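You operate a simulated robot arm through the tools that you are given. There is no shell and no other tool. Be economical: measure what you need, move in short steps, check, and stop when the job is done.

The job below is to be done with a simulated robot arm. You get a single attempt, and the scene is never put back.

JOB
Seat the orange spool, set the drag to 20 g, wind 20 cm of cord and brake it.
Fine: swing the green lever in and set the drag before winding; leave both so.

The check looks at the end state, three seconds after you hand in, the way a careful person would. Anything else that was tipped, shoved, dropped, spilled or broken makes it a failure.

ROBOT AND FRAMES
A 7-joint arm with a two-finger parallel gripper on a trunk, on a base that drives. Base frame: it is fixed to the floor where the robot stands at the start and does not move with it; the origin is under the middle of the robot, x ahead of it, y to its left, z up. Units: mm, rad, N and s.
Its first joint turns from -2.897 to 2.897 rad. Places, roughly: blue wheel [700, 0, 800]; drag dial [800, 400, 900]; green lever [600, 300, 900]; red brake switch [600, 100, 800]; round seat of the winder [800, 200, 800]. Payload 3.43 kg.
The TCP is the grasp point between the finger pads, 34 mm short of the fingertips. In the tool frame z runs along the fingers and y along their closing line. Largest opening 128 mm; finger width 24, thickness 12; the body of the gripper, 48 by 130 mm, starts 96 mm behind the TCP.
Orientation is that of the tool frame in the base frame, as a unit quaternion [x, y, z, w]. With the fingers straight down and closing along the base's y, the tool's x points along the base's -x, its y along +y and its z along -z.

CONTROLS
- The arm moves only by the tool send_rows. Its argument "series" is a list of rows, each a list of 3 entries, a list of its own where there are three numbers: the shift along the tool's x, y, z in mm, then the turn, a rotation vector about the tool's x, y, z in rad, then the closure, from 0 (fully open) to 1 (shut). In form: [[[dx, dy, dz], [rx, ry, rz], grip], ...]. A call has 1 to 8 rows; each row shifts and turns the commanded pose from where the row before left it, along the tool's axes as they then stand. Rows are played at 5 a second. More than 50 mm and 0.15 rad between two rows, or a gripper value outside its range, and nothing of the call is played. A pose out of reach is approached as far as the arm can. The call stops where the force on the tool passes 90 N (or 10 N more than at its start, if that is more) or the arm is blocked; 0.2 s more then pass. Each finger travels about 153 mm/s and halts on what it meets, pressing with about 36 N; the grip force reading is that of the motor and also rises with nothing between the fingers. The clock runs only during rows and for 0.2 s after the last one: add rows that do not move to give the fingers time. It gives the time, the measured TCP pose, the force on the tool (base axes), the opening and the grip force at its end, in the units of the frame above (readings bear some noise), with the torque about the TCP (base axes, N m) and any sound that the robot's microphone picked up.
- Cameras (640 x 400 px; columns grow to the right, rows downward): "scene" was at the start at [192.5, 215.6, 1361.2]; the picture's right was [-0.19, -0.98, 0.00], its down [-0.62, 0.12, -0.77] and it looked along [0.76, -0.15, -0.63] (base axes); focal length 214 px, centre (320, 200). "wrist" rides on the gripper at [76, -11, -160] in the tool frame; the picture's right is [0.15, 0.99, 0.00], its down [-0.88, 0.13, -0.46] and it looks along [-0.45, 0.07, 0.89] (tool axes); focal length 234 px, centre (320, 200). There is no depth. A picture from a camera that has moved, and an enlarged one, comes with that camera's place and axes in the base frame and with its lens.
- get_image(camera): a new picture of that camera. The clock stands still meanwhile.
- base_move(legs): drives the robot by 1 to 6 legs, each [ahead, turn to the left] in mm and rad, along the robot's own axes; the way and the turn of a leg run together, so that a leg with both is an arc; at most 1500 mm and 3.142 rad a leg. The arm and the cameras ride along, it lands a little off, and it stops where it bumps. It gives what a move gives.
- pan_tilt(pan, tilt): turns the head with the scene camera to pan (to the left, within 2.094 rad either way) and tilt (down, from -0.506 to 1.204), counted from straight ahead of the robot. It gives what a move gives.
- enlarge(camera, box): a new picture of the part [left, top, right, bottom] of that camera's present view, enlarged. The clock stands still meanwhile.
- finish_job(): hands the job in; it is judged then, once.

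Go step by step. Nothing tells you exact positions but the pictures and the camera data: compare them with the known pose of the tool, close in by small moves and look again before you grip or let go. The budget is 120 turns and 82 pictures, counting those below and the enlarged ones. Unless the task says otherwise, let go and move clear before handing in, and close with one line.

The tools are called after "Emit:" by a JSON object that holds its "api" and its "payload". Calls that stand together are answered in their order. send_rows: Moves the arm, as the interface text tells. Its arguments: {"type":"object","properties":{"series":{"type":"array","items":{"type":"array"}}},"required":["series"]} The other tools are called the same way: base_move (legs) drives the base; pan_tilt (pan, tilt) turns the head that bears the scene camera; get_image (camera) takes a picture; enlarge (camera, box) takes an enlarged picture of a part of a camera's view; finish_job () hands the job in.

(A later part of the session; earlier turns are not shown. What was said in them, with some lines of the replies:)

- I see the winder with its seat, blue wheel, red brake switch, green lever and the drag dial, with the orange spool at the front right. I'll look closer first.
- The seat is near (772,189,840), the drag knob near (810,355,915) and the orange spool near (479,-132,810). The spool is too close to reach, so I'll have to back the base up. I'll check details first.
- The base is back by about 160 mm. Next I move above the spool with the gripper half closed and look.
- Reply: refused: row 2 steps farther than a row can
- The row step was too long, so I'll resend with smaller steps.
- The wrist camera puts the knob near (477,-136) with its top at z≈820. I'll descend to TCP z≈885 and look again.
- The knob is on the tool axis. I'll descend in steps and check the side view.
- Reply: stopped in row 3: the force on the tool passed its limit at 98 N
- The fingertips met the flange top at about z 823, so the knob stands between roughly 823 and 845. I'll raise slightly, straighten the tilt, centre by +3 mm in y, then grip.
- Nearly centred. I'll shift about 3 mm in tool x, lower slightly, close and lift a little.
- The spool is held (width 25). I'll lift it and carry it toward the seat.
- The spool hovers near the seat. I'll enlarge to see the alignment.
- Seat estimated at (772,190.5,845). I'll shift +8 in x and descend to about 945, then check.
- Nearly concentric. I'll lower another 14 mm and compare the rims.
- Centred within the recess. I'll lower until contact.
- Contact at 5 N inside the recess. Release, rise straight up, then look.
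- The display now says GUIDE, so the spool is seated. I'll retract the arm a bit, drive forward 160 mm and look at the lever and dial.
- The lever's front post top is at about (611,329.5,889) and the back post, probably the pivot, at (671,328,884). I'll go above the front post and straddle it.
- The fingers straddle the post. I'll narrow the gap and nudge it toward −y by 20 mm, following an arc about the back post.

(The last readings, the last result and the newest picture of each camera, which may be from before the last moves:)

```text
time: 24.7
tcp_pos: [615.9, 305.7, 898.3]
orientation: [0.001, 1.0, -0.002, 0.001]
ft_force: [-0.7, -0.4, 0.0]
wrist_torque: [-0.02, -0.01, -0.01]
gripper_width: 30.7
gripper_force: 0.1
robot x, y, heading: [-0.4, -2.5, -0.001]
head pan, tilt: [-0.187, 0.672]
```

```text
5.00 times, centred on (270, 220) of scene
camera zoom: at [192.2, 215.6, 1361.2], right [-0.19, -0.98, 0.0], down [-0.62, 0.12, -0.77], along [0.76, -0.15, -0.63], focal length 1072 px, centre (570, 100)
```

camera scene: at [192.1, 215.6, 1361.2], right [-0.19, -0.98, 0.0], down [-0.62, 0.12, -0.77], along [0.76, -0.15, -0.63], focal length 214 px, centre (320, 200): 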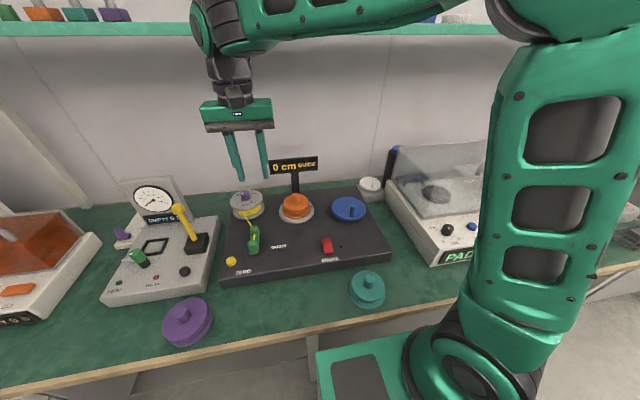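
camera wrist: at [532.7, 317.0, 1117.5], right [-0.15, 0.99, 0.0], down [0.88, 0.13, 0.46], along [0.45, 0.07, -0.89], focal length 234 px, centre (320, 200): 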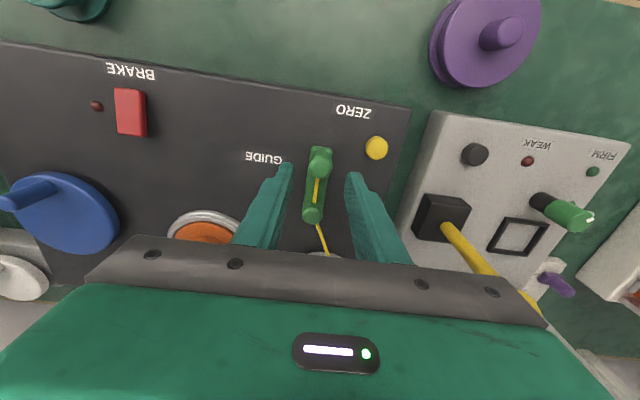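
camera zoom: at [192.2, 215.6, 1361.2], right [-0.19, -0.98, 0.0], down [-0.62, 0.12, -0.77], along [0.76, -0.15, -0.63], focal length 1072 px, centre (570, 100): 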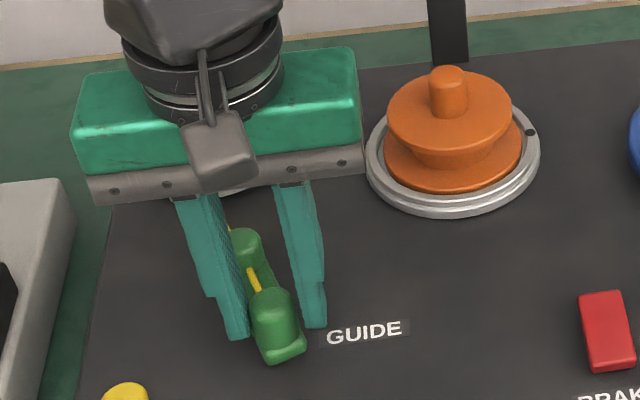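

The lever swings about its back post. Continuing the arc.

Emit:
{"api": "send_rows", "payload": {"series": [[[-3, -9, 0], [0, 0, 0], 0.76], [[-3, -8, 0], [0, 0, 0], 0.76], [[-5, -6, 0], [0, 0, 0], 0.76], [[-5, -6, 0], [0, 0, 0], 0.76], [[0, 0, 0], [0, 0, 0], 0.76]]}}

Emit:
{"api": "get_image", "payload": {"camera": "scene"}}

Emit:
{"api": "enlarge", "payload": {"camera": "wrist", "box": [240, 100, 400, 240]}}

```text
time: 25.9
tcp_pos: [633.4, 277.9, 899.3]
orientation: [0.0, 1.0, -0.001, 0.001]
ft_force: [-0.3, 0.4, 0.1]
wrist_torque: [0.01, 0.02, 0.0]
gripper_width: 31.1
gripper_force: 0.1
robot x, y, heading: [-2.2, 1.4, 0.0]
head pan, tilt: [-0.187, 0.672]
```

```text
37 pictures are left
camera scene: at [192.1, 215.6, 1361.2], right [-0.19, -0.98, 0.0], down [-0.62, 0.12, -0.77], along [0.76, -0.15, -0.63], focal length 214 px, centre (320, 200)
```

scene: 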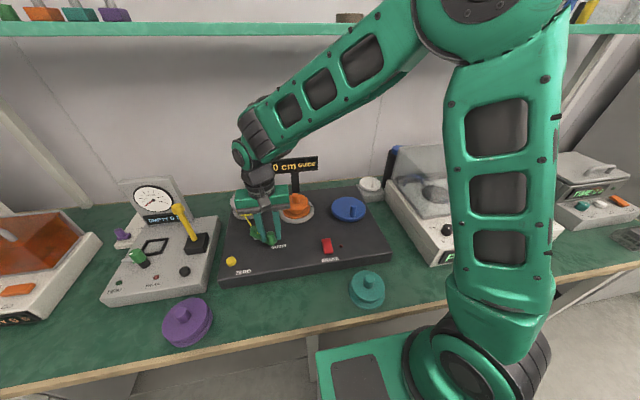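

```text
2.86 times, centred on (320, 170) of wrist
camera zoom: at [556.8, 264.6, 1059.7], right [-0.15, 0.99, 0.0], down [0.88, 0.13, 0.46], along [0.45, 0.07, -0.89], focal length 669 px, centre (320, 286)
```

zoom: 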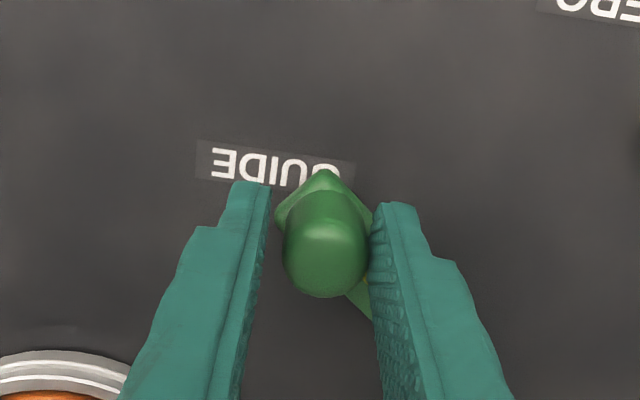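

Emit:
{"api": "send_rows", "payload": {"series": [[[-4, -3, 0], [0, 0, 0], 0.76], [[-4, -3, 0], [0, 0, 0], 0.76], [[-5, -3, 0], [0, 0, 0], 0.76], [[0, 0, 0], [0, 0, 0], 0.76]]}}

Emit:
{"api": "enlarge", "payload": {"camera": "scene", "box": [220, 150, 340, 250]}}

```text
time: 26.9
tcp_pos: [646.3, 268.7, 898.6]
orientation: [0.001, 1.0, -0.001, 0.001]
ft_force: [0.3, 0.7, 0.1]
wrist_torque: [0.05, -0.04, 0.05]
gripper_width: 31.2
gripper_force: 0.5
robot x, y, heading: [-0.3, -2.0, -0.002]
head pan, tilt: [-0.187, 0.672]
```

```text
4.00 times, centred on (280, 200) of scene
camera zoom: at [192.2, 215.6, 1361.2], right [-0.19, -0.98, 0.0], down [-0.62, 0.12, -0.77], along [0.76, -0.15, -0.63], focal length 858 px, centre (480, 200)
```

zoom: 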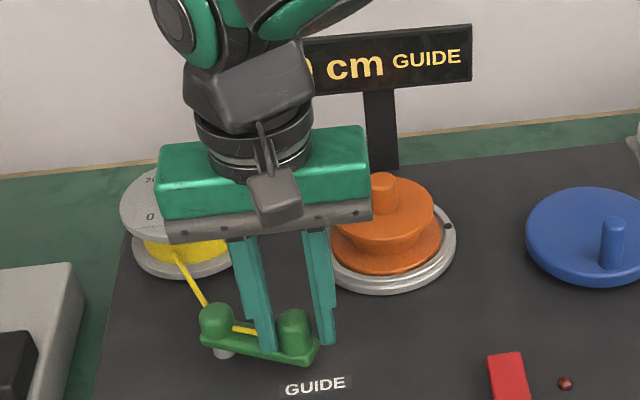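

About 70°, and the display still says GUIDE. I'll grip the post lightly and carry on the arc.

Emit:
{"api": "send_rows", "payload": {"series": [[[-2, 2, 0], [0, 0, 0], 1], [[0, 0, 0], [0, 0, 0], 1], [[-6, -2, 0], [0, 0, 0], 1], [[-6, -1, 0], [0, 0, 0], 1], [[-6, 0, 0], [0, 0, 0], 1], [[0, 0, 0], [0, 0, 0], 1]]}}

Emit:
{"api": "enlarge", "payload": {"camera": "scene", "box": [220, 150, 340, 250]}}

```text
time: 28.3
tcp_pos: [666.9, 265.6, 899.6]
orientation: [0.001, 1.0, -0.002, 0.0]
ft_force: [-7.6, -24.0, 11.0]
wrist_torque: [-0.57, 0.65, 0.16]
gripper_width: 25.1
gripper_force: 44.6
robot x, y, heading: [2.8, -4.2, 0.002]
head pan, tilt: [-0.187, 0.672]
```

```text
4.00 times, centred on (280, 200) of scene
camera zoom: at [191.5, 214.6, 1361.4], right [-0.19, -0.98, 0.0], down [-0.62, 0.12, -0.77], along [0.76, -0.14, -0.63], focal length 858 px, centre (480, 200)
```

zoom: 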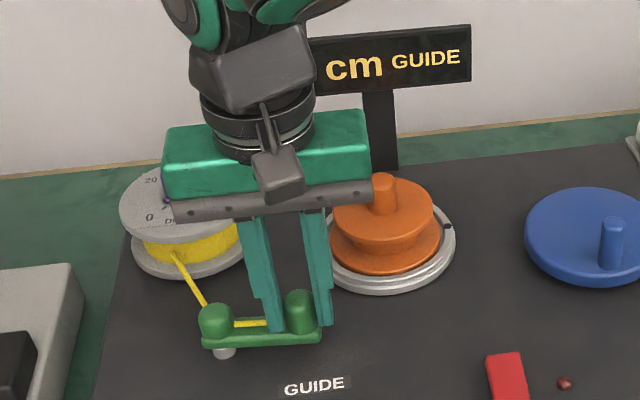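

Emit:
{"api": "send_rows", "payload": {"series": [[[0, -2, 0], [0, 0, 0], 1], [[-5, 0, 0], [0, 0, 0], 1], [[-5, 1, 0], [0, 0, 0], 1], [[-5, 1, 0], [0, 0, 0], 1], [[0, 0, 0], [0, 0, 0], 1]]}}

Emit:
{"api": "enlarge", "payload": {"camera": "scene", "box": [220, 150, 340, 250]}}

```text
time: 29.5
tcp_pos: [682.6, 266.0, 899.2]
orientation: [0.002, 1.0, -0.002, 0.001]
ft_force: [1.5, -28.4, 0.9]
wrist_torque: [-0.6, -0.35, -0.06]
gripper_width: 25.2
gripper_force: 44.9
robot x, y, heading: [-1.0, -1.5, -0.003]
head pan, tilt: [-0.187, 0.672]
```

```text
4.00 times, centred on (280, 200) of scene
camera zoom: at [192.2, 214.6, 1361.4], right [-0.19, -0.98, 0.0], down [-0.62, 0.12, -0.77], along [0.76, -0.14, -0.63], focal length 858 px, centre (480, 200)
```

zoom: 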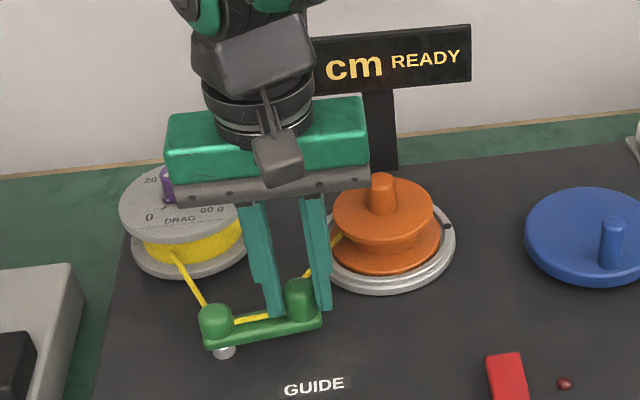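

The display now reads READY and the cord runs to the spool. I'll add a few mm of margin along the arc, then release and rise.

Emit:
{"api": "send_rows", "payload": {"series": [[[0, -2, 0], [0, 0, 0], 1], [[-4, 1, 0], [0, 0, 0], 1], [[0, 0, 0], [0, 0, 0], 1]]}}

Emit:
{"api": "send_rows", "payload": {"series": [[[0, 0, 0], [0, 0, 0], 0.72], [[0, 0, 0], [0, 0, 0], 0.72], [[0, 0, -25], [0, 0, 0], 0.72], [[0, 0, -45], [0, 0, 0], 0.72], [[0, 0, -40], [0, 0, 0], 0.72], [[0, 0, 0], [0, 0, 0], 0.72]]}}

Emit:
{"api": "enlarge", "payload": {"camera": "scene", "box": [220, 150, 340, 250]}}

```text
time: 30.3
tcp_pos: [685.3, 265.6, 898.7]
orientation: [0.0, 1.0, -0.001, 0.0]
ft_force: [-1.0, -22.6, -1.1]
wrist_torque: [-0.46, 0.47, 0.18]
gripper_width: 25.4
gripper_force: 45.4
robot x, y, heading: [0.5, 1.2, -0.002]
head pan, tilt: [-0.187, 0.672]
```

```text
time: 31.7
tcp_pos: [685.8, 265.4, 1009.8]
orientation: [0.0, 1.0, -0.001, 0.001]
ft_force: [0.6, -0.8, -0.1]
wrist_torque: [-0.01, 0.04, -0.01]
gripper_width: 35.9
gripper_force: 0.1
robot x, y, heading: [-1.2, -1.7, 0.001]
head pan, tilt: [-0.187, 0.672]
```

```text
4.00 times, centred on (280, 200) of scene
camera zoom: at [192.2, 215.6, 1361.2], right [-0.19, -0.98, 0.0], down [-0.62, 0.12, -0.77], along [0.76, -0.15, -0.63], focal length 858 px, centre (480, 200)
```

zoom: 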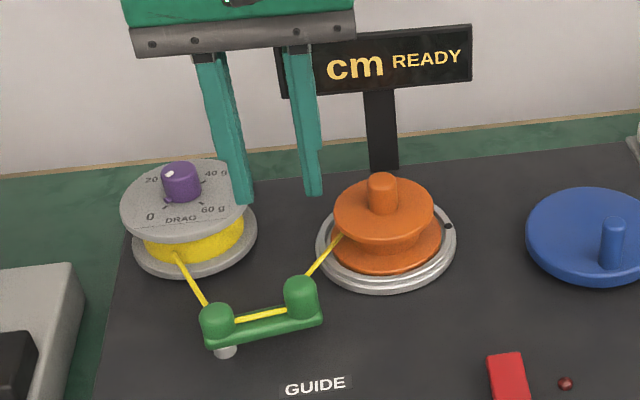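

Lever is in. Next is the drag dial near (810,355,915): move over it and look from above.

Emit:
{"api": "send_rows", "payload": {"series": [[[-30, 30, -10], [0, 0, 0], 0.6], [[-35, 30, 0], [0, 0, 0], 0.6], [[-35, 30, 0], [0, 0, 0], 0.6], [[-20, 0, 0], [0, 0, 0], 0.6], [[0, 0, 0], [0, 0, 0], 0.6]]}}

Emit:
{"api": "enlarge", "payload": {"camera": "wrist", "box": [240, 80, 400, 240]}}

```text
time: 32.9
tcp_pos: [804.9, 355.9, 1018.6]
orientation: [0.0, 1.0, -0.001, 0.001]
ft_force: [0.2, 0.9, 1.7]
wrist_torque: [0.0, -0.04, -0.02]
gripper_width: 51.4
gripper_force: 0.1
robot x, y, heading: [-1.3, -2.9, -0.0]
head pan, tilt: [-0.187, 0.672]
```

```text
2.50 times, centred on (320, 160) of wrist
camera zoom: at [729.0, 343.0, 1180.5], right [-0.15, 0.99, 0.0], down [0.88, 0.13, 0.46], along [0.45, 0.07, -0.89], focal length 585 px, centre (320, 300)
```

zoom: 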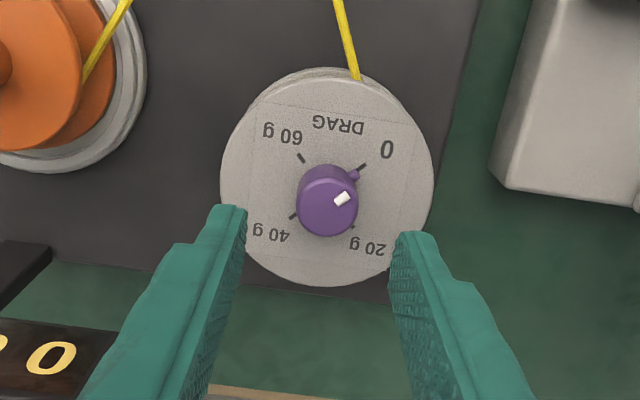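

The pointer (white mark and base nub) is at 0, and 20 g is about a quarter turn clockwise from above. I'll shift over the knob and descend.

Emit:
{"api": "send_rows", "payload": {"series": [[[-7, 4, 20], [0, 0, 0], 0.6], [[0, 0, 25], [0, 0, 0], 0.6], [[0, 0, 0], [0, 0, 0], 0.6]]}}

Emit:
{"api": "enlarge", "payload": {"camera": "wrist", "box": [240, 80, 400, 240]}}

Emit:
{"api": "enlarge", "payload": {"camera": "scene", "box": [210, 150, 300, 225]}}

```text
time: 33.7
tcp_pos: [813.2, 359.0, 974.2]
orientation: [0.0, 1.0, 0.0, 0.001]
ft_force: [-1.1, -0.1, -0.4]
wrist_torque: [0.01, 0.01, -0.03]
gripper_width: 51.0
gripper_force: 0.0
robot x, y, heading: [3.5, -2.2, 0.0]
head pan, tilt: [-0.187, 0.672]
```

```text
2.50 times, centred on (320, 160) of wrist
camera zoom: at [735.8, 347.2, 1135.0], right [-0.15, 0.99, 0.0], down [0.88, 0.13, 0.46], along [0.45, 0.07, -0.89], focal length 585 px, centre (320, 300)
```

zoom: 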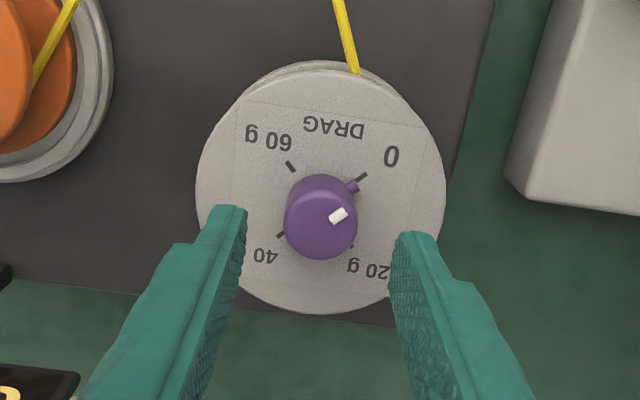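

```text
5.33 times, centred on (255, 188) of scene
camera zoom: at [192.2, 215.6, 1361.2], right [-0.19, -0.98, 0.0], down [-0.62, 0.12, -0.77], along [0.76, -0.15, -0.63], focal length 1144 px, centre (667, 267)
```

zoom: 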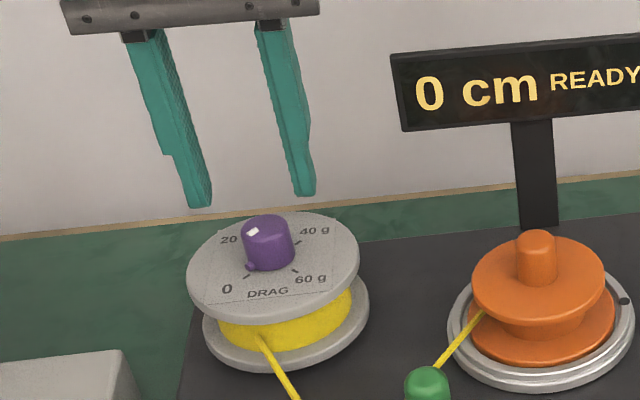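

Emit:
{"api": "send_rows", "payload": {"series": [[[-1, 1, 15], [0, 0, 0], 0.6], [[0, 0, 15], [0, 0, 0], 0.6], [[0, 0, 0], [0, 0, 0], 0.6]]}}

Emit:
{"api": "enlarge", "payload": {"camera": "wrist", "box": [240, 80, 400, 240]}}

Emit:
{"api": "enlarge", "payload": {"camera": "scene", "box": [210, 160, 290, 220]}}

```text
time: 34.5
tcp_pos: [812.5, 362.2, 944.7]
orientation: [0.0, 1.0, -0.001, 0.001]
ft_force: [-0.6, -0.8, 0.2]
wrist_torque: [0.02, -0.01, 0.0]
gripper_width: 51.0
gripper_force: 0.0
robot x, y, heading: [-1.6, -1.5, 0.001]
head pan, tilt: [-0.187, 0.672]
```

```text
2.50 times, centred on (320, 160) of wrist
camera zoom: at [736.5, 348.7, 1105.2], right [-0.15, 0.99, 0.0], down [0.88, 0.13, 0.46], along [0.45, 0.07, -0.89], focal length 585 px, centre (320, 300)
```

zoom: 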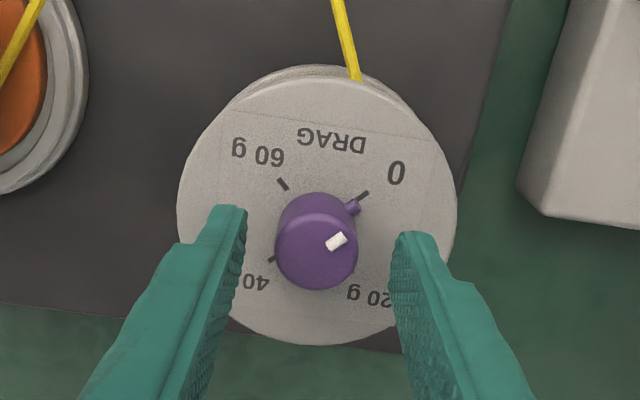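

```text
6.67 times, centred on (250, 190) of scene
camera zoom: at [192.2, 215.6, 1361.2], right [-0.19, -0.98, 0.0], down [-0.62, 0.12, -0.77], along [0.76, -0.15, -0.63], focal length 1430 px, centre (787, 267)
```

zoom: 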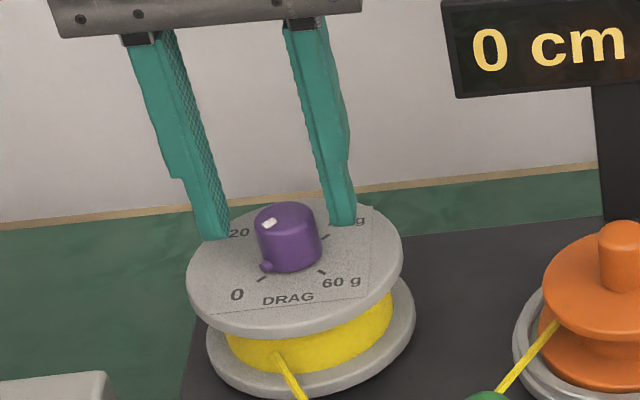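

The knob is centred, top at about z 916. I'll descend 9 mm and grip.

Emit:
{"api": "send_rows", "payload": {"series": [[[0, -1, 9], [0, 0, 0], 0.6], [[0, 0, 0], [0, 0, 0], 0.8], [[0, 0, 0], [0, 0, 0], 1], [[0, 0, 0], [0, 0, 0], 1]]}}

Emit:
{"api": "enlarge", "payload": {"camera": "wrist", "box": [240, 80, 400, 240]}}

```text
time: 35.5
tcp_pos: [813.1, 359.8, 936.0]
orientation: [0.0, 1.0, 0.0, 0.0]
ft_force: [-0.2, 0.6, -1.2]
wrist_torque: [0.42, 0.01, -0.02]
gripper_width: 29.8
gripper_force: 45.2
robot x, y, heading: [2.9, -5.0, -0.002]
head pan, tilt: [-0.187, 0.672]
```

```text
2.50 times, centred on (320, 160) of wrist
camera zoom: at [736.4, 347.8, 1096.1], right [-0.15, 0.99, 0.0], down [0.88, 0.13, 0.46], along [0.45, 0.07, -0.89], focal length 585 px, centre (320, 300)
```

zoom: 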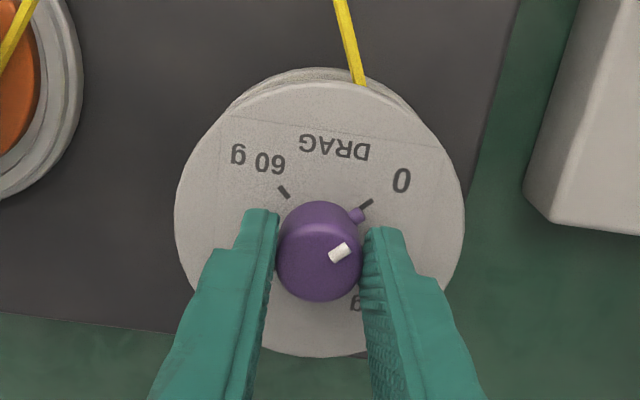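

Gripped. I'll turn clockwise (tool +z) by 0.56 rad and check.

Emit:
{"api": "send_rows", "payload": {"series": [[[0, 0, 0], [0, 0, 0.14], 1], [[0, 0, 0], [0, 0, 0.14], 1], [[0, 0, 0], [0, 0, 0.14], 1], [[0, 0, 0], [0, 0, 0.14], 1], [[0, 0, 0], [0, 0, 0], 1]]}}

Emit:
{"api": "enlarge", "payload": {"camera": "wrist", "box": [240, 80, 400, 240]}}

```text
time: 36.7
tcp_pos: [814.3, 363.1, 935.2]
orientation: [0.276, 0.961, -0.001, 0.0]
ft_force: [2.4, 16.1, -3.2]
wrist_torque: [0.27, -0.12, 0.01]
gripper_width: 29.6
gripper_force: 45.2
robot x, y, heading: [-0.7, -5.0, -0.0]
head pan, tilt: [-0.187, 0.672]
```

```text
2.50 times, centred on (320, 160) of wrist
camera zoom: at [742.2, 391.1, 1096.0], right [0.4, 0.92, 0.0], down [0.81, -0.36, 0.46], along [0.42, -0.18, -0.89], focal length 585 px, centre (320, 300)
```

zoom: 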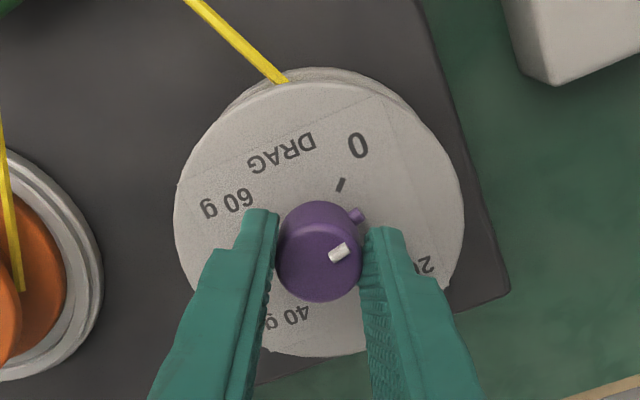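

It turns with the knob. Continue to about 1.54 rad.

Emit:
{"api": "send_rows", "payload": {"series": [[[0, 0, 0], [0, 0, 0.14], 1], [[0, 0, 0], [0, 0, 0.14], 1], [[0, 0, 0], [0, 0, 0.14], 1], [[0, 0, 0], [0, 0, 0.14], 1], [[0, 0, 0], [0, 0, 0.14], 1], [[0, 0, 0], [0, 0, 0.14], 1], [[0, 0, 0], [0, 0, 0.14], 1], [[0, 0, 0], [0, 0, 0], 1]]}}

Emit:
{"api": "enlarge", "payload": {"camera": "wrist", "box": [240, 80, 400, 240]}}

```text
time: 38.5
tcp_pos: [815.2, 360.6, 935.5]
orientation: [0.697, 0.717, 0.001, 0.002]
ft_force: [31.9, 28.2, 6.6]
wrist_torque: [1.48, -0.62, -0.01]
gripper_width: 29.8
gripper_force: 45.0
robot x, y, heading: [-2.3, -0.6, 0.0]
head pan, tilt: [-0.187, 0.672]
```

```text
2.50 times, centred on (320, 160) of wrist
camera zoom: at [800.7, 435.2, 1095.9], right [0.98, 0.18, 0.0], down [0.15, -0.88, 0.46], along [0.08, -0.45, -0.89], focal length 585 px, centre (320, 300)
```

zoom: 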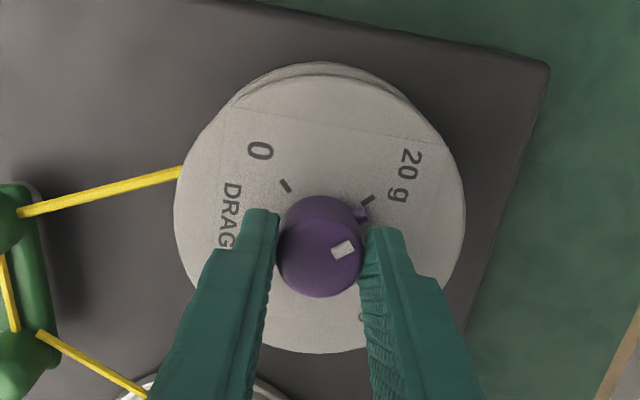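

The pointer is very near 20. I'll zoom in for precision.

Emit:
{"api": "enlarge", "payload": {"camera": "wrist", "box": [290, 135, 360, 205]}}

```text
5.71 times, centred on (325, 170) of wrist
camera zoom: at [800.7, 435.2, 1095.9], right [0.98, 0.18, 0.0], down [0.15, -0.88, 0.46], along [0.08, -0.45, -0.89], focal length 1338 px, centre (291, 371)
```

zoom: 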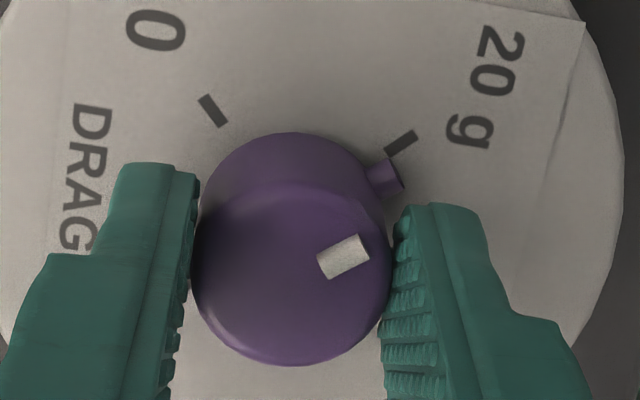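

By the geometry the pointer looks about 8° past the 20 tick, so it likely started slightly above 0. I'll turn back 0.13 rad and check again.

Emit:
{"api": "send_rows", "payload": {"series": [[[0, 0, 0], [0, 0, -0.13], 1], [[0, 0, 0], [0, 0, 0], 1]]}}

Emit:
{"api": "send_rows", "payload": {"series": [[[0, 0, 0], [0, 0, 0], 0.6], [[0, 0, 0], [0, 0, 0], 0.6], [[0, 0, -30], [0, 0, 0], 0.6], [[10, 0, -45], [0, 0, 0], 0.3], [[15, 0, -10], [0, 0, 0], 0.3], [[0, 0, 0], [0, 0, 0], 0.3]]}}

Emit:
{"api": "enlarge", "payload": {"camera": "wrist", "box": [275, 90, 375, 180]}}

```text
time: 39.1
tcp_pos: [814.8, 361.9, 935.7]
orientation: [0.648, 0.762, 0.001, 0.002]
ft_force: [33.9, 23.6, 10.3]
wrist_torque: [0.79, -0.62, 0.02]
gripper_width: 29.8
gripper_force: 44.9
robot x, y, heading: [-1.1, -0.6, 0.0]
head pan, tilt: [-0.187, 0.672]
```

```text
time: 40.5
tcp_pos: [809.3, 387.4, 1021.0]
orientation: [0.647, 0.762, -0.001, 0.001]
ft_force: [0.7, 0.1, -1.2]
wrist_torque: [0.01, 0.02, 0.01]
gripper_width: 89.6
gripper_force: 0.0
robot x, y, heading: [-2.0, -4.9, 0.001]
head pan, tilt: [-0.187, 0.672]
```

```text
4.44 times, centred on (325, 135) of wrist
camera zoom: at [785.4, 457.7, 1181.2], right [0.95, 0.3, 0.0], down [0.27, -0.85, 0.46], along [0.14, -0.44, -0.89], focal length 1041 px, centre (298, 489)
```

zoom: 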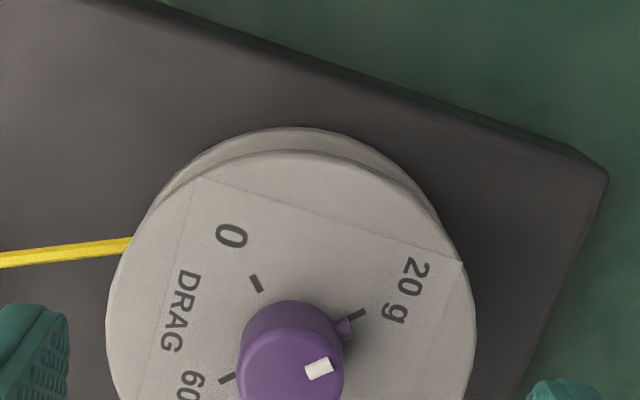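

Emit:
{"api": "enlarge", "payload": {"camera": "wrist", "box": [305, 145, 345, 190]}}

```text
8.89 times, centred on (325, 168) of wrist
camera zoom: at [785.4, 457.7, 1181.2], right [0.95, 0.3, 0.0], down [0.27, -0.85, 0.46], along [0.14, -0.44, -0.89], focal length 2082 px, centre (276, 489)
```

zoom: 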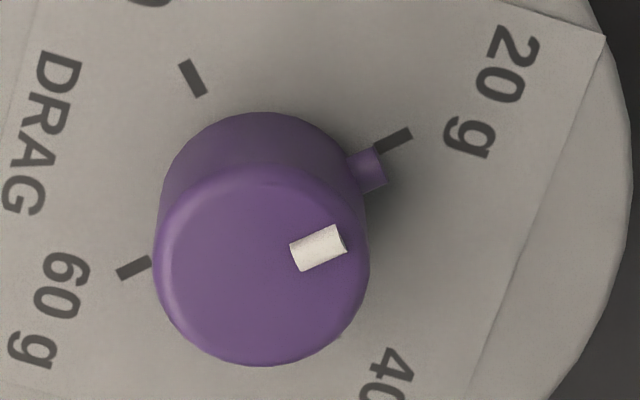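

Emit:
{"api": "enlarge", "payload": {"camera": "scene", "box": [220, 175, 280, 225]}}

```text
8.00 times, centred on (250, 200) of scene
camera zoom: at [192.3, 215.6, 1361.2], right [-0.19, -0.98, 0.0], down [-0.62, 0.12, -0.77], along [0.76, -0.15, -0.63], focal length 1716 px, centre (880, 200)
```

zoom: 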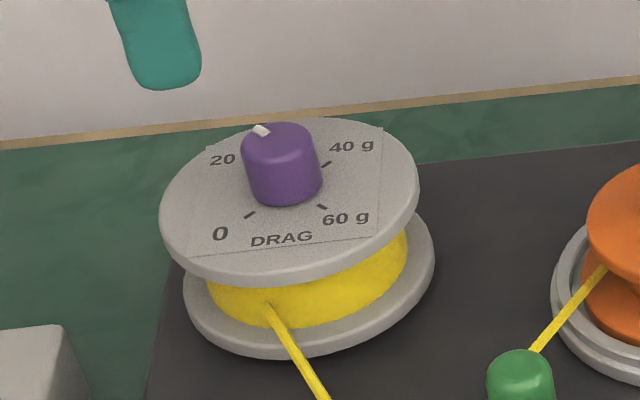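

The drag pointer sits on 20 g. I'll move away, undo the tool's yaw, and head for the blue wheel's crank near (690,5).

Emit:
{"api": "send_rows", "payload": {"series": [[[-35, -15, -20], [0, 0, -0.14], 0.6], [[-35, -15, 0], [0, 0, -0.14], 0.6], [[0, 0, 0], [0, 0, -0.14], 0.6], [[0, 0, 0], [0, 0, -0.14], 0.6], [[0, 0, 0], [0, 0, -0.14], 0.6], [[0, 0, 0], [0, 0, -0.14], 0.6], [[0, 0, 0], [0, 0, -0.14], 0.6], [[0, 0, 0], [0, 0, -0.14], 0.6]]}}

Emit:
{"api": "send_rows", "payload": {"series": [[[0, 0, 0], [0, 0, -0.14], 0.6], [[0, 0, 0], [0, 0, -0.149], 0.6], [[0, 0, 0], [0, 0, 0], 0.6]]}}

```text
time: 42.3
tcp_pos: [795.8, 311.9, 1040.1]
orientation: [0.142, 0.99, -0.001, 0.001]
ft_force: [-0.2, 0.2, 0.4]
wrist_torque: [-0.02, 0.02, 0.02]
gripper_width: 51.2
gripper_force: 0.1
robot x, y, heading: [-2.1, -2.4, -0.002]
head pan, tilt: [-0.187, 0.672]
```

```text
time: 43.1
tcp_pos: [796.3, 311.9, 1042.3]
orientation: [0.0, 1.0, -0.002, 0.0]
ft_force: [-0.5, -0.2, -0.2]
wrist_torque: [-0.01, 0.02, 0.01]
gripper_width: 50.9
gripper_force: 0.0
robot x, y, heading: [-1.0, -2.8, 0.001]
head pan, tilt: [-0.187, 0.672]
```

Emit:
{"api": "send_rows", "payload": {"series": [[[35, -35, 0], [0, 0, 0], 0.6], [[35, -35, 0], [0, 0, 0], 0.6], [[35, -35, 0], [0, 0, 0], 0.6], [[0, -49, 0], [0, 0, 0], 0.6], [[0, -49, 0], [0, 0, 0], 0.6], [[0, -49, 0], [0, 0, 0], 0.6], [[0, -49, 0], [0, 0, 0], 0.6], [[0, 0, 0], [0, 0, 0], 0.6]]}}

Emit:
{"api": "get_image", "payload": {"camera": "wrist"}}

Emit:
{"api": "enlarge", "payload": {"camera": "scene", "box": [260, 150, 400, 260]}}

```text
time: 44.9
tcp_pos: [691.2, 8.8, 1039.2]
orientation: [0.0, 1.0, -0.001, 0.0]
ft_force: [1.1, 0.1, 0.2]
wrist_torque: [0.01, 0.0, -0.02]
gripper_width: 51.4
gripper_force: 0.1
robot x, y, heading: [0.2, -3.2, 0.004]
head pan, tilt: [-0.187, 0.672]
```

```text
19 pictures are left
camera wrist: at [613.4, -3.2, 1200.3], right [-0.15, 0.99, 0.0], down [0.88, 0.13, 0.46], along [0.45, 0.07, -0.89], focal length 234 px, centre (320, 200)
```

wrist: 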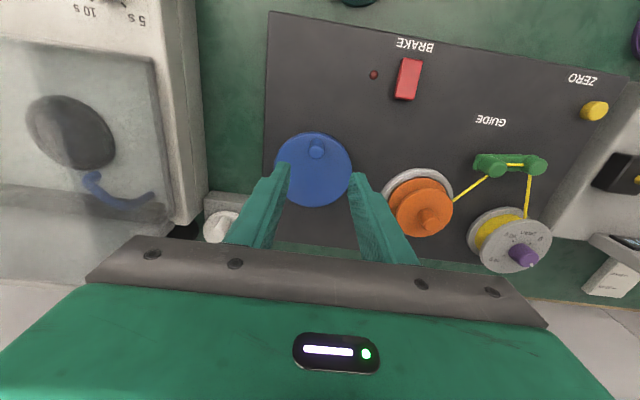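

```text
3.64 times, centred on (330, 205) of scene
camera zoom: at [192.1, 215.6, 1361.2], right [-0.19, -0.98, 0.0], down [-0.62, 0.12, -0.77], along [0.76, -0.15, -0.63], focal length 780 px, centre (284, 182)
```

zoom: 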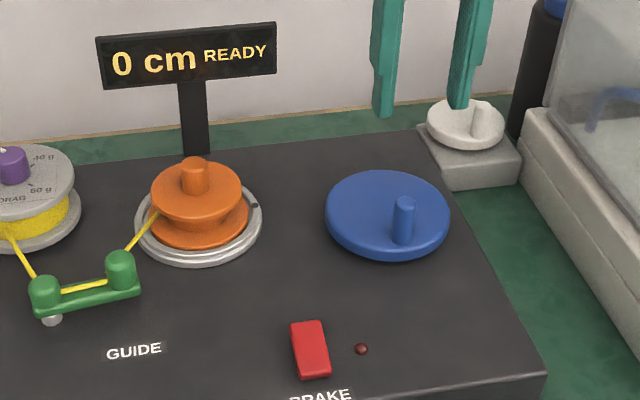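

Wheel centre is about (740,6.5) and the crank about (693,7), top z≈904. I'll descend around the crank.

Emit:
{"api": "send_rows", "payload": {"series": [[[-1, -1, 45], [0, 0, 0], 0.6], [[0, 0, 45], [0, 0, 0], 0.6], [[0, 0, 25], [0, 0, 0], 0.6], [[0, 0, 15], [0, 0, 0], 0.6], [[0, 0, 0], [0, 0, 0], 0.6]]}}

Emit:
{"api": "enlarge", "payload": {"camera": "wrist", "box": [220, 80, 420, 240]}}

```text
time: 46.1
tcp_pos: [691.7, 9.7, 909.0]
orientation: [0.0, 1.0, -0.001, 0.0]
ft_force: [0.2, 0.4, -0.9]
wrist_torque: [0.01, -0.02, -0.02]
gripper_width: 51.3
gripper_force: 0.2
robot x, y, heading: [0.2, -5.9, 0.004]
head pan, tilt: [-0.187, 0.672]
```

```text
2.50 times, centred on (320, 160) of wrist
camera zoom: at [614.7, -3.7, 1070.0], right [-0.15, 0.99, 0.0], down [0.88, 0.13, 0.46], along [0.45, 0.07, -0.89], focal length 585 px, centre (320, 300)
```

zoom: 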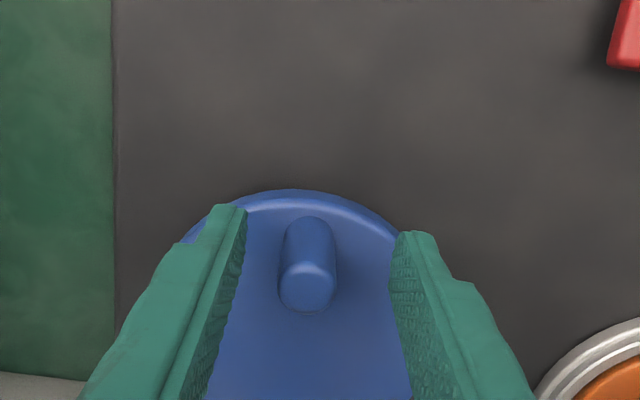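

Emit:
{"api": "send_rows", "payload": {"series": [[[-3, -3, 4], [0, 0, 0], 0.6], [[0, 0, 0], [0, 0, 0], 0.8], [[0, 0, 0], [0, 0, 0], 1], [[0, 0, 0], [0, 0, 0], 1], [[0, 0, 0], [0, 0, 0], 1]]}}

```text
time: 47.3
tcp_pos: [693.8, 5.6, 905.5]
orientation: [0.0, 1.0, -0.001, 0.0]
ft_force: [-1.6, -1.0, 1.1]
wrist_torque: [0.69, 0.01, -0.02]
gripper_width: 19.8
gripper_force: 45.1
robot x, y, heading: [0.8, -0.9, 0.001]
head pan, tilt: [-0.187, 0.672]
```

Gripped. I'll turn clockwise from above 60° first and read the display.

Emit:
{"api": "send_rows", "payload": {"series": [[[-1.6, 11.9, 0], [0, 0, 0], 1], [[-4.6, 11.1, 0], [0, 0, 0], 1], [[-7.3, 9.5, 0], [0, 0, 0], 1], [[-9.5, 7.3, 0], [0, 0, 0], 1], [[0, 0, 0], [0, 0, 0], 1]]}}

Emit:
{"api": "enlarge", "payload": {"camera": "scene", "box": [260, 150, 380, 240]}}

```text
time: 48.5
tcp_pos: [718.7, 44.7, 906.3]
orientation: [0.0, 1.0, -0.001, 0.0]
ft_force: [6.2, -6.7, -8.2]
wrist_torque: [-0.15, 0.43, 0.06]
gripper_width: 19.5
gripper_force: 44.6
robot x, y, heading: [-1.1, -0.1, 0.001]
head pan, tilt: [-0.187, 0.672]
```

```text
4.44 times, centred on (320, 195) of scene
camera zoom: at [192.8, 215.3, 1361.1], right [-0.19, -0.98, 0.0], down [-0.62, 0.12, -0.77], along [0.76, -0.15, -0.63], focal length 953 px, centre (320, 222)
```

zoom: 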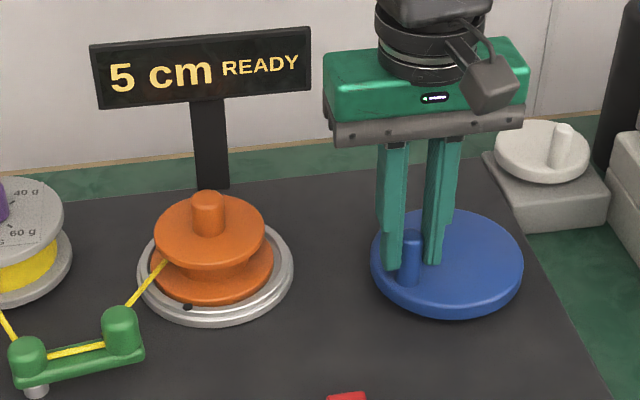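

5 cm after 60°, so the direction is right and a turn is about 30 cm. I'll continue 120°.

Emit:
{"api": "send_rows", "payload": {"series": [[[-11.1, 4.6, 0], [0, 0, 0], 1], [[-11.9, 1.6, 0], [0, 0, 0], 1], [[-11.9, -1.6, 0], [0, 0, 0], 1], [[-11.1, -4.6, 0], [0, 0, 0], 1], [[-9.5, -7.3, 0], [0, 0, 0], 1], [[-7.3, -9.5, 0], [0, 0, 0], 1], [[-4.6, -11.1, 0], [0, 0, 0], 1], [[0, 0, 0], [0, 0, 0], 1]]}}

Emit:
{"api": "enlarge", "payload": {"camera": "scene", "box": [260, 150, 380, 240]}}

```text
time: 50.3
tcp_pos: [786.9, 14.2, 906.9]
orientation: [0.002, 1.0, -0.002, 0.002]
ft_force: [26.0, -0.3, 12.3]
wrist_torque: [0.29, -1.08, 0.26]
gripper_width: 19.5
gripper_force: 45.2
robot x, y, heading: [2.4, -6.7, -0.0]
head pan, tilt: [-0.187, 0.672]
```

```text
4.44 times, centred on (320, 195) of scene
camera zoom: at [192.8, 215.5, 1361.1], right [-0.19, -0.98, 0.0], down [-0.62, 0.12, -0.77], along [0.76, -0.15, -0.63], focal length 953 px, centre (320, 222)
```

zoom: 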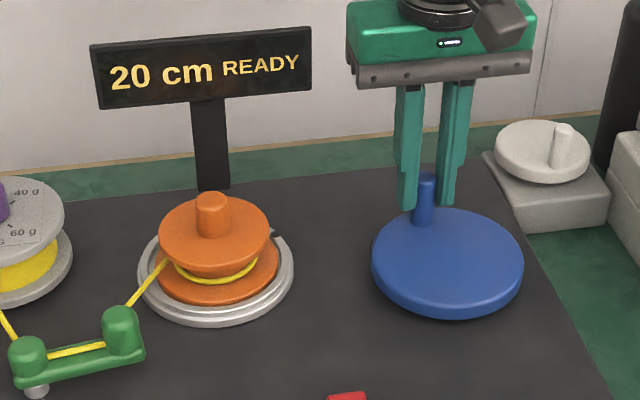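

The display reads 20 cm. I'll release gently, rise, and check that it holds.

Emit:
{"api": "send_rows", "payload": {"series": [[[0, 0, 0], [0, 0, 0], 0.7], [[0, 0, 0], [0, 0, 0], 0.7], [[0, 0, -25], [0, 0, 0], 0.7], [[0, 0, -45], [0, 0, 0], 0.7], [[0, 0, -45], [0, 0, 0], 0.7], [[0, 0, 0], [0, 0, 0], 0.7]]}}

Emit:
{"api": "enlarge", "payload": {"camera": "scene", "box": [260, 150, 380, 250]}}

```text
time: 51.7
tcp_pos: [785.7, 16.0, 1022.5]
orientation: [0.0, 1.0, -0.001, 0.0]
ft_force: [0.7, -0.3, 1.2]
wrist_torque: [-0.02, -0.01, 0.0]
gripper_width: 38.2
gripper_force: 0.1
robot x, y, heading: [-0.9, -3.3, -0.001]
head pan, tilt: [-0.187, 0.672]
```

```text
4.00 times, centred on (320, 200) of scene
camera zoom: at [192.3, 215.6, 1361.2], right [-0.19, -0.98, 0.0], down [-0.62, 0.12, -0.77], along [0.76, -0.15, -0.63], focal length 858 px, centre (320, 200)
```

zoom: 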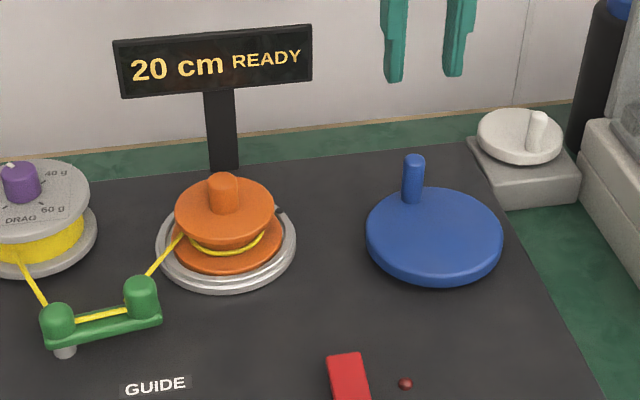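

Steady at 20 cm. Now to the red brake switch near (593,117,846) with the fingers closed.

Emit:
{"api": "send_rows", "payload": {"series": [[[40, 20, 0], [0, 0, 0], 1], [[40, 20, 0], [0, 0, 0], 1], [[40, 20, 0], [0, 0, 0], 1], [[40, 20, 0], [0, 0, 0], 1], [[33, 20, 10], [0, 0, 0], 1], [[0, 0, 45], [0, 0, 0], 1], [[0, 0, 15], [0, 0, 0], 1], [[0, 0, 0], [0, 0, 0], 1]]}}

Emit:
{"api": "enlarge", "payload": {"camera": "wrist", "box": [260, 90, 380, 190]}}

Emit:
{"api": "enlarge", "payload": {"camera": "scene", "box": [290, 210, 370, 270]}}

```text
time: 53.5
tcp_pos: [591.4, 116.9, 951.7]
orientation: [0.0, 1.0, -0.001, 0.0]
ft_force: [-0.2, -1.0, 0.1]
wrist_torque: [-0.01, -0.02, 0.01]
gripper_width: 0.0
gripper_force: 32.6
robot x, y, heading: [-3.5, -0.9, -0.003]
head pan, tilt: [-0.187, 0.672]
```

```text
4.00 times, centred on (320, 140) of wrist
camera zoom: at [515.0, 104.0, 1111.8], right [-0.15, 0.99, 0.0], down [0.88, 0.13, 0.46], along [0.45, 0.07, -0.89], focal length 937 px, centre (320, 440)
```

zoom: 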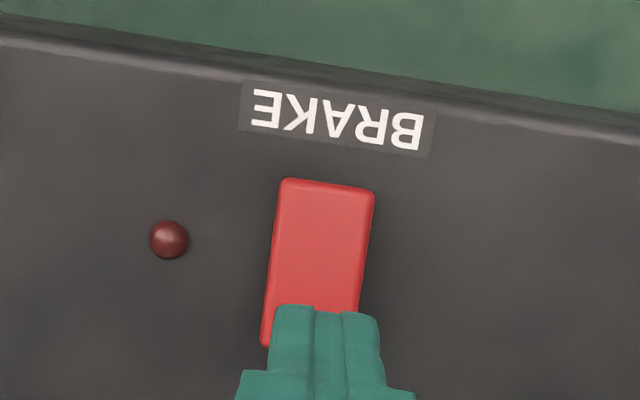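

```text
6.67 times, centred on (330, 240) of scene
camera zoom: at [192.1, 215.6, 1361.2], right [-0.19, -0.98, 0.0], down [-0.62, 0.12, -0.77], along [0.76, -0.15, -0.63], focal length 1430 px, centre (253, -67)
```

zoom: 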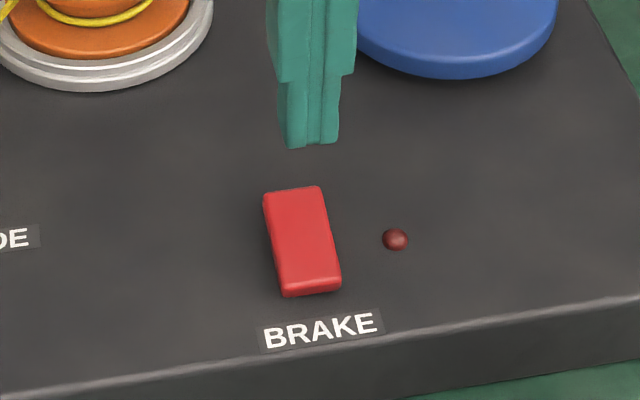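

The far end of the switch looks marginally higher. I'll come down over it at x≈615 and press gently.

Emit:
{"api": "send_rows", "payload": {"series": [[[-23, -3, 0], [0, 0, 0], 1], [[0, 0, 40], [0, 0, 0], 1], [[0, 0, 22], [0, 0, 0], 1], [[0, 0, 4], [0, 0, 0], 1], [[0, 0, 3], [0, 0, 0], 1], [[0, 0, 2], [0, 0, 0], 1], [[0, 0, 0], [0, 0, 0], 1]]}}

Emit:
{"api": "enlarge", "payload": {"camera": "scene", "box": [260, 150, 380, 260]}}

```text
time: 55.1
tcp_pos: [615.5, 113.8, 880.4]
orientation: [0.001, 1.0, -0.001, 0.0]
ft_force: [0.0, 0.0, 0.0]
wrist_torque: [0.02, 0.0, -0.01]
gripper_width: 0.1
gripper_force: 32.7
robot x, y, heading: [-0.5, -2.4, 0.001]
head pan, tilt: [-0.187, 0.672]
```

```text
3.64 times, centred on (320, 205) of scene
camera zoom: at [192.2, 215.6, 1361.2], right [-0.19, -0.98, 0.0], down [-0.62, 0.12, -0.77], along [0.76, -0.15, -0.63], focal length 780 px, centre (320, 182)
```

zoom: 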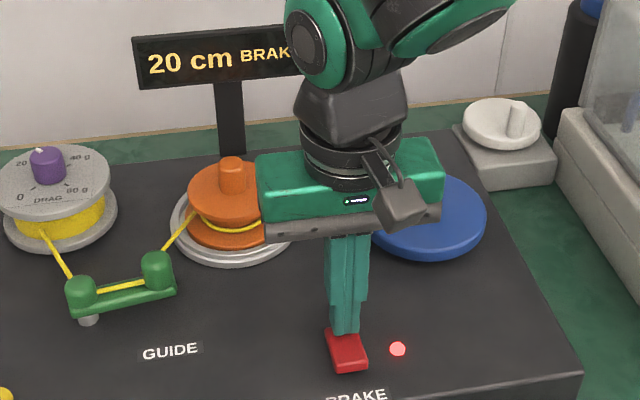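

The LED is lit and the display reads BRAKE at 20 cm. I'll rise straight up, retract clear and confirm.

Emit:
{"api": "send_rows", "payload": {"series": [[[0, 0, -20], [0, 0, 0], 1], [[0, 0, -45], [0, 0, 0], 1], [[0, 0, -45], [0, 0, 0], 1], [[0, -45, -20], [0, 0, 0], 1], [[0, -45, -10], [0, 0, 0], 1], [[0, -45, 0], [0, 0, 0], 1], [[0, -45, 0], [0, 0, 0], 1], [[0, 0, 0], [0, 0, 0], 1]]}}

Emit:
{"api": "enlarge", "payload": {"camera": "scene", "box": [210, 150, 400, 290]}}

Emit:
{"api": "get_image", "payload": {"camera": "scene"}}

```text
time: 56.9
tcp_pos: [615.6, -65.6, 1020.4]
orientation: [0.0, 1.0, -0.001, 0.0]
ft_force: [0.0, -0.3, -0.9]
wrist_torque: [0.0, 0.0, -0.01]
gripper_width: 0.0
gripper_force: 33.3
robot x, y, heading: [-0.1, -3.6, -0.004]
head pan, tilt: [-0.187, 0.672]
```

```text
2.86 times, centred on (305, 220) of scene
camera zoom: at [192.1, 215.6, 1361.2], right [-0.19, -0.98, 0.0], down [-0.62, 0.12, -0.77], along [0.76, -0.15, -0.63], focal length 613 px, centre (363, 143)
```

zoom: 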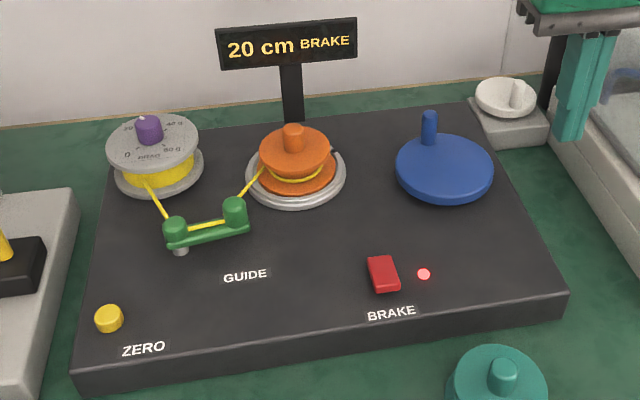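

```text
9 pictures are left
camera scene: at [192.1, 215.6, 1361.2], right [-0.19, -0.98, 0.0], down [-0.62, 0.12, -0.77], along [0.76, -0.15, -0.63], focal length 214 px, centre (320, 200)
```

scene: 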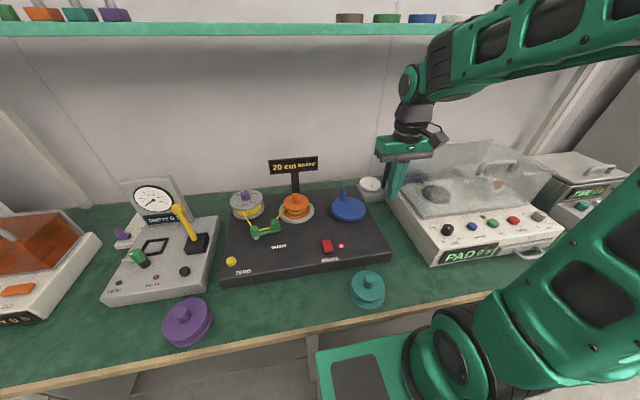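

The spool is seated, the lever is in, the drag is at 20 g, the counter shows 20 cm and the brake is lit. The arm is clear, so I'm handing in.

Emit:
{"api": "finish_job", "payload": {}}

```text
The job is handed in.
```

The job is handed in: the orange spool is seated, the green lever is swung in and the drag pointer is on 20 g. The counter shows 20 cm with the brake on, and I saw nothing else disturbed.
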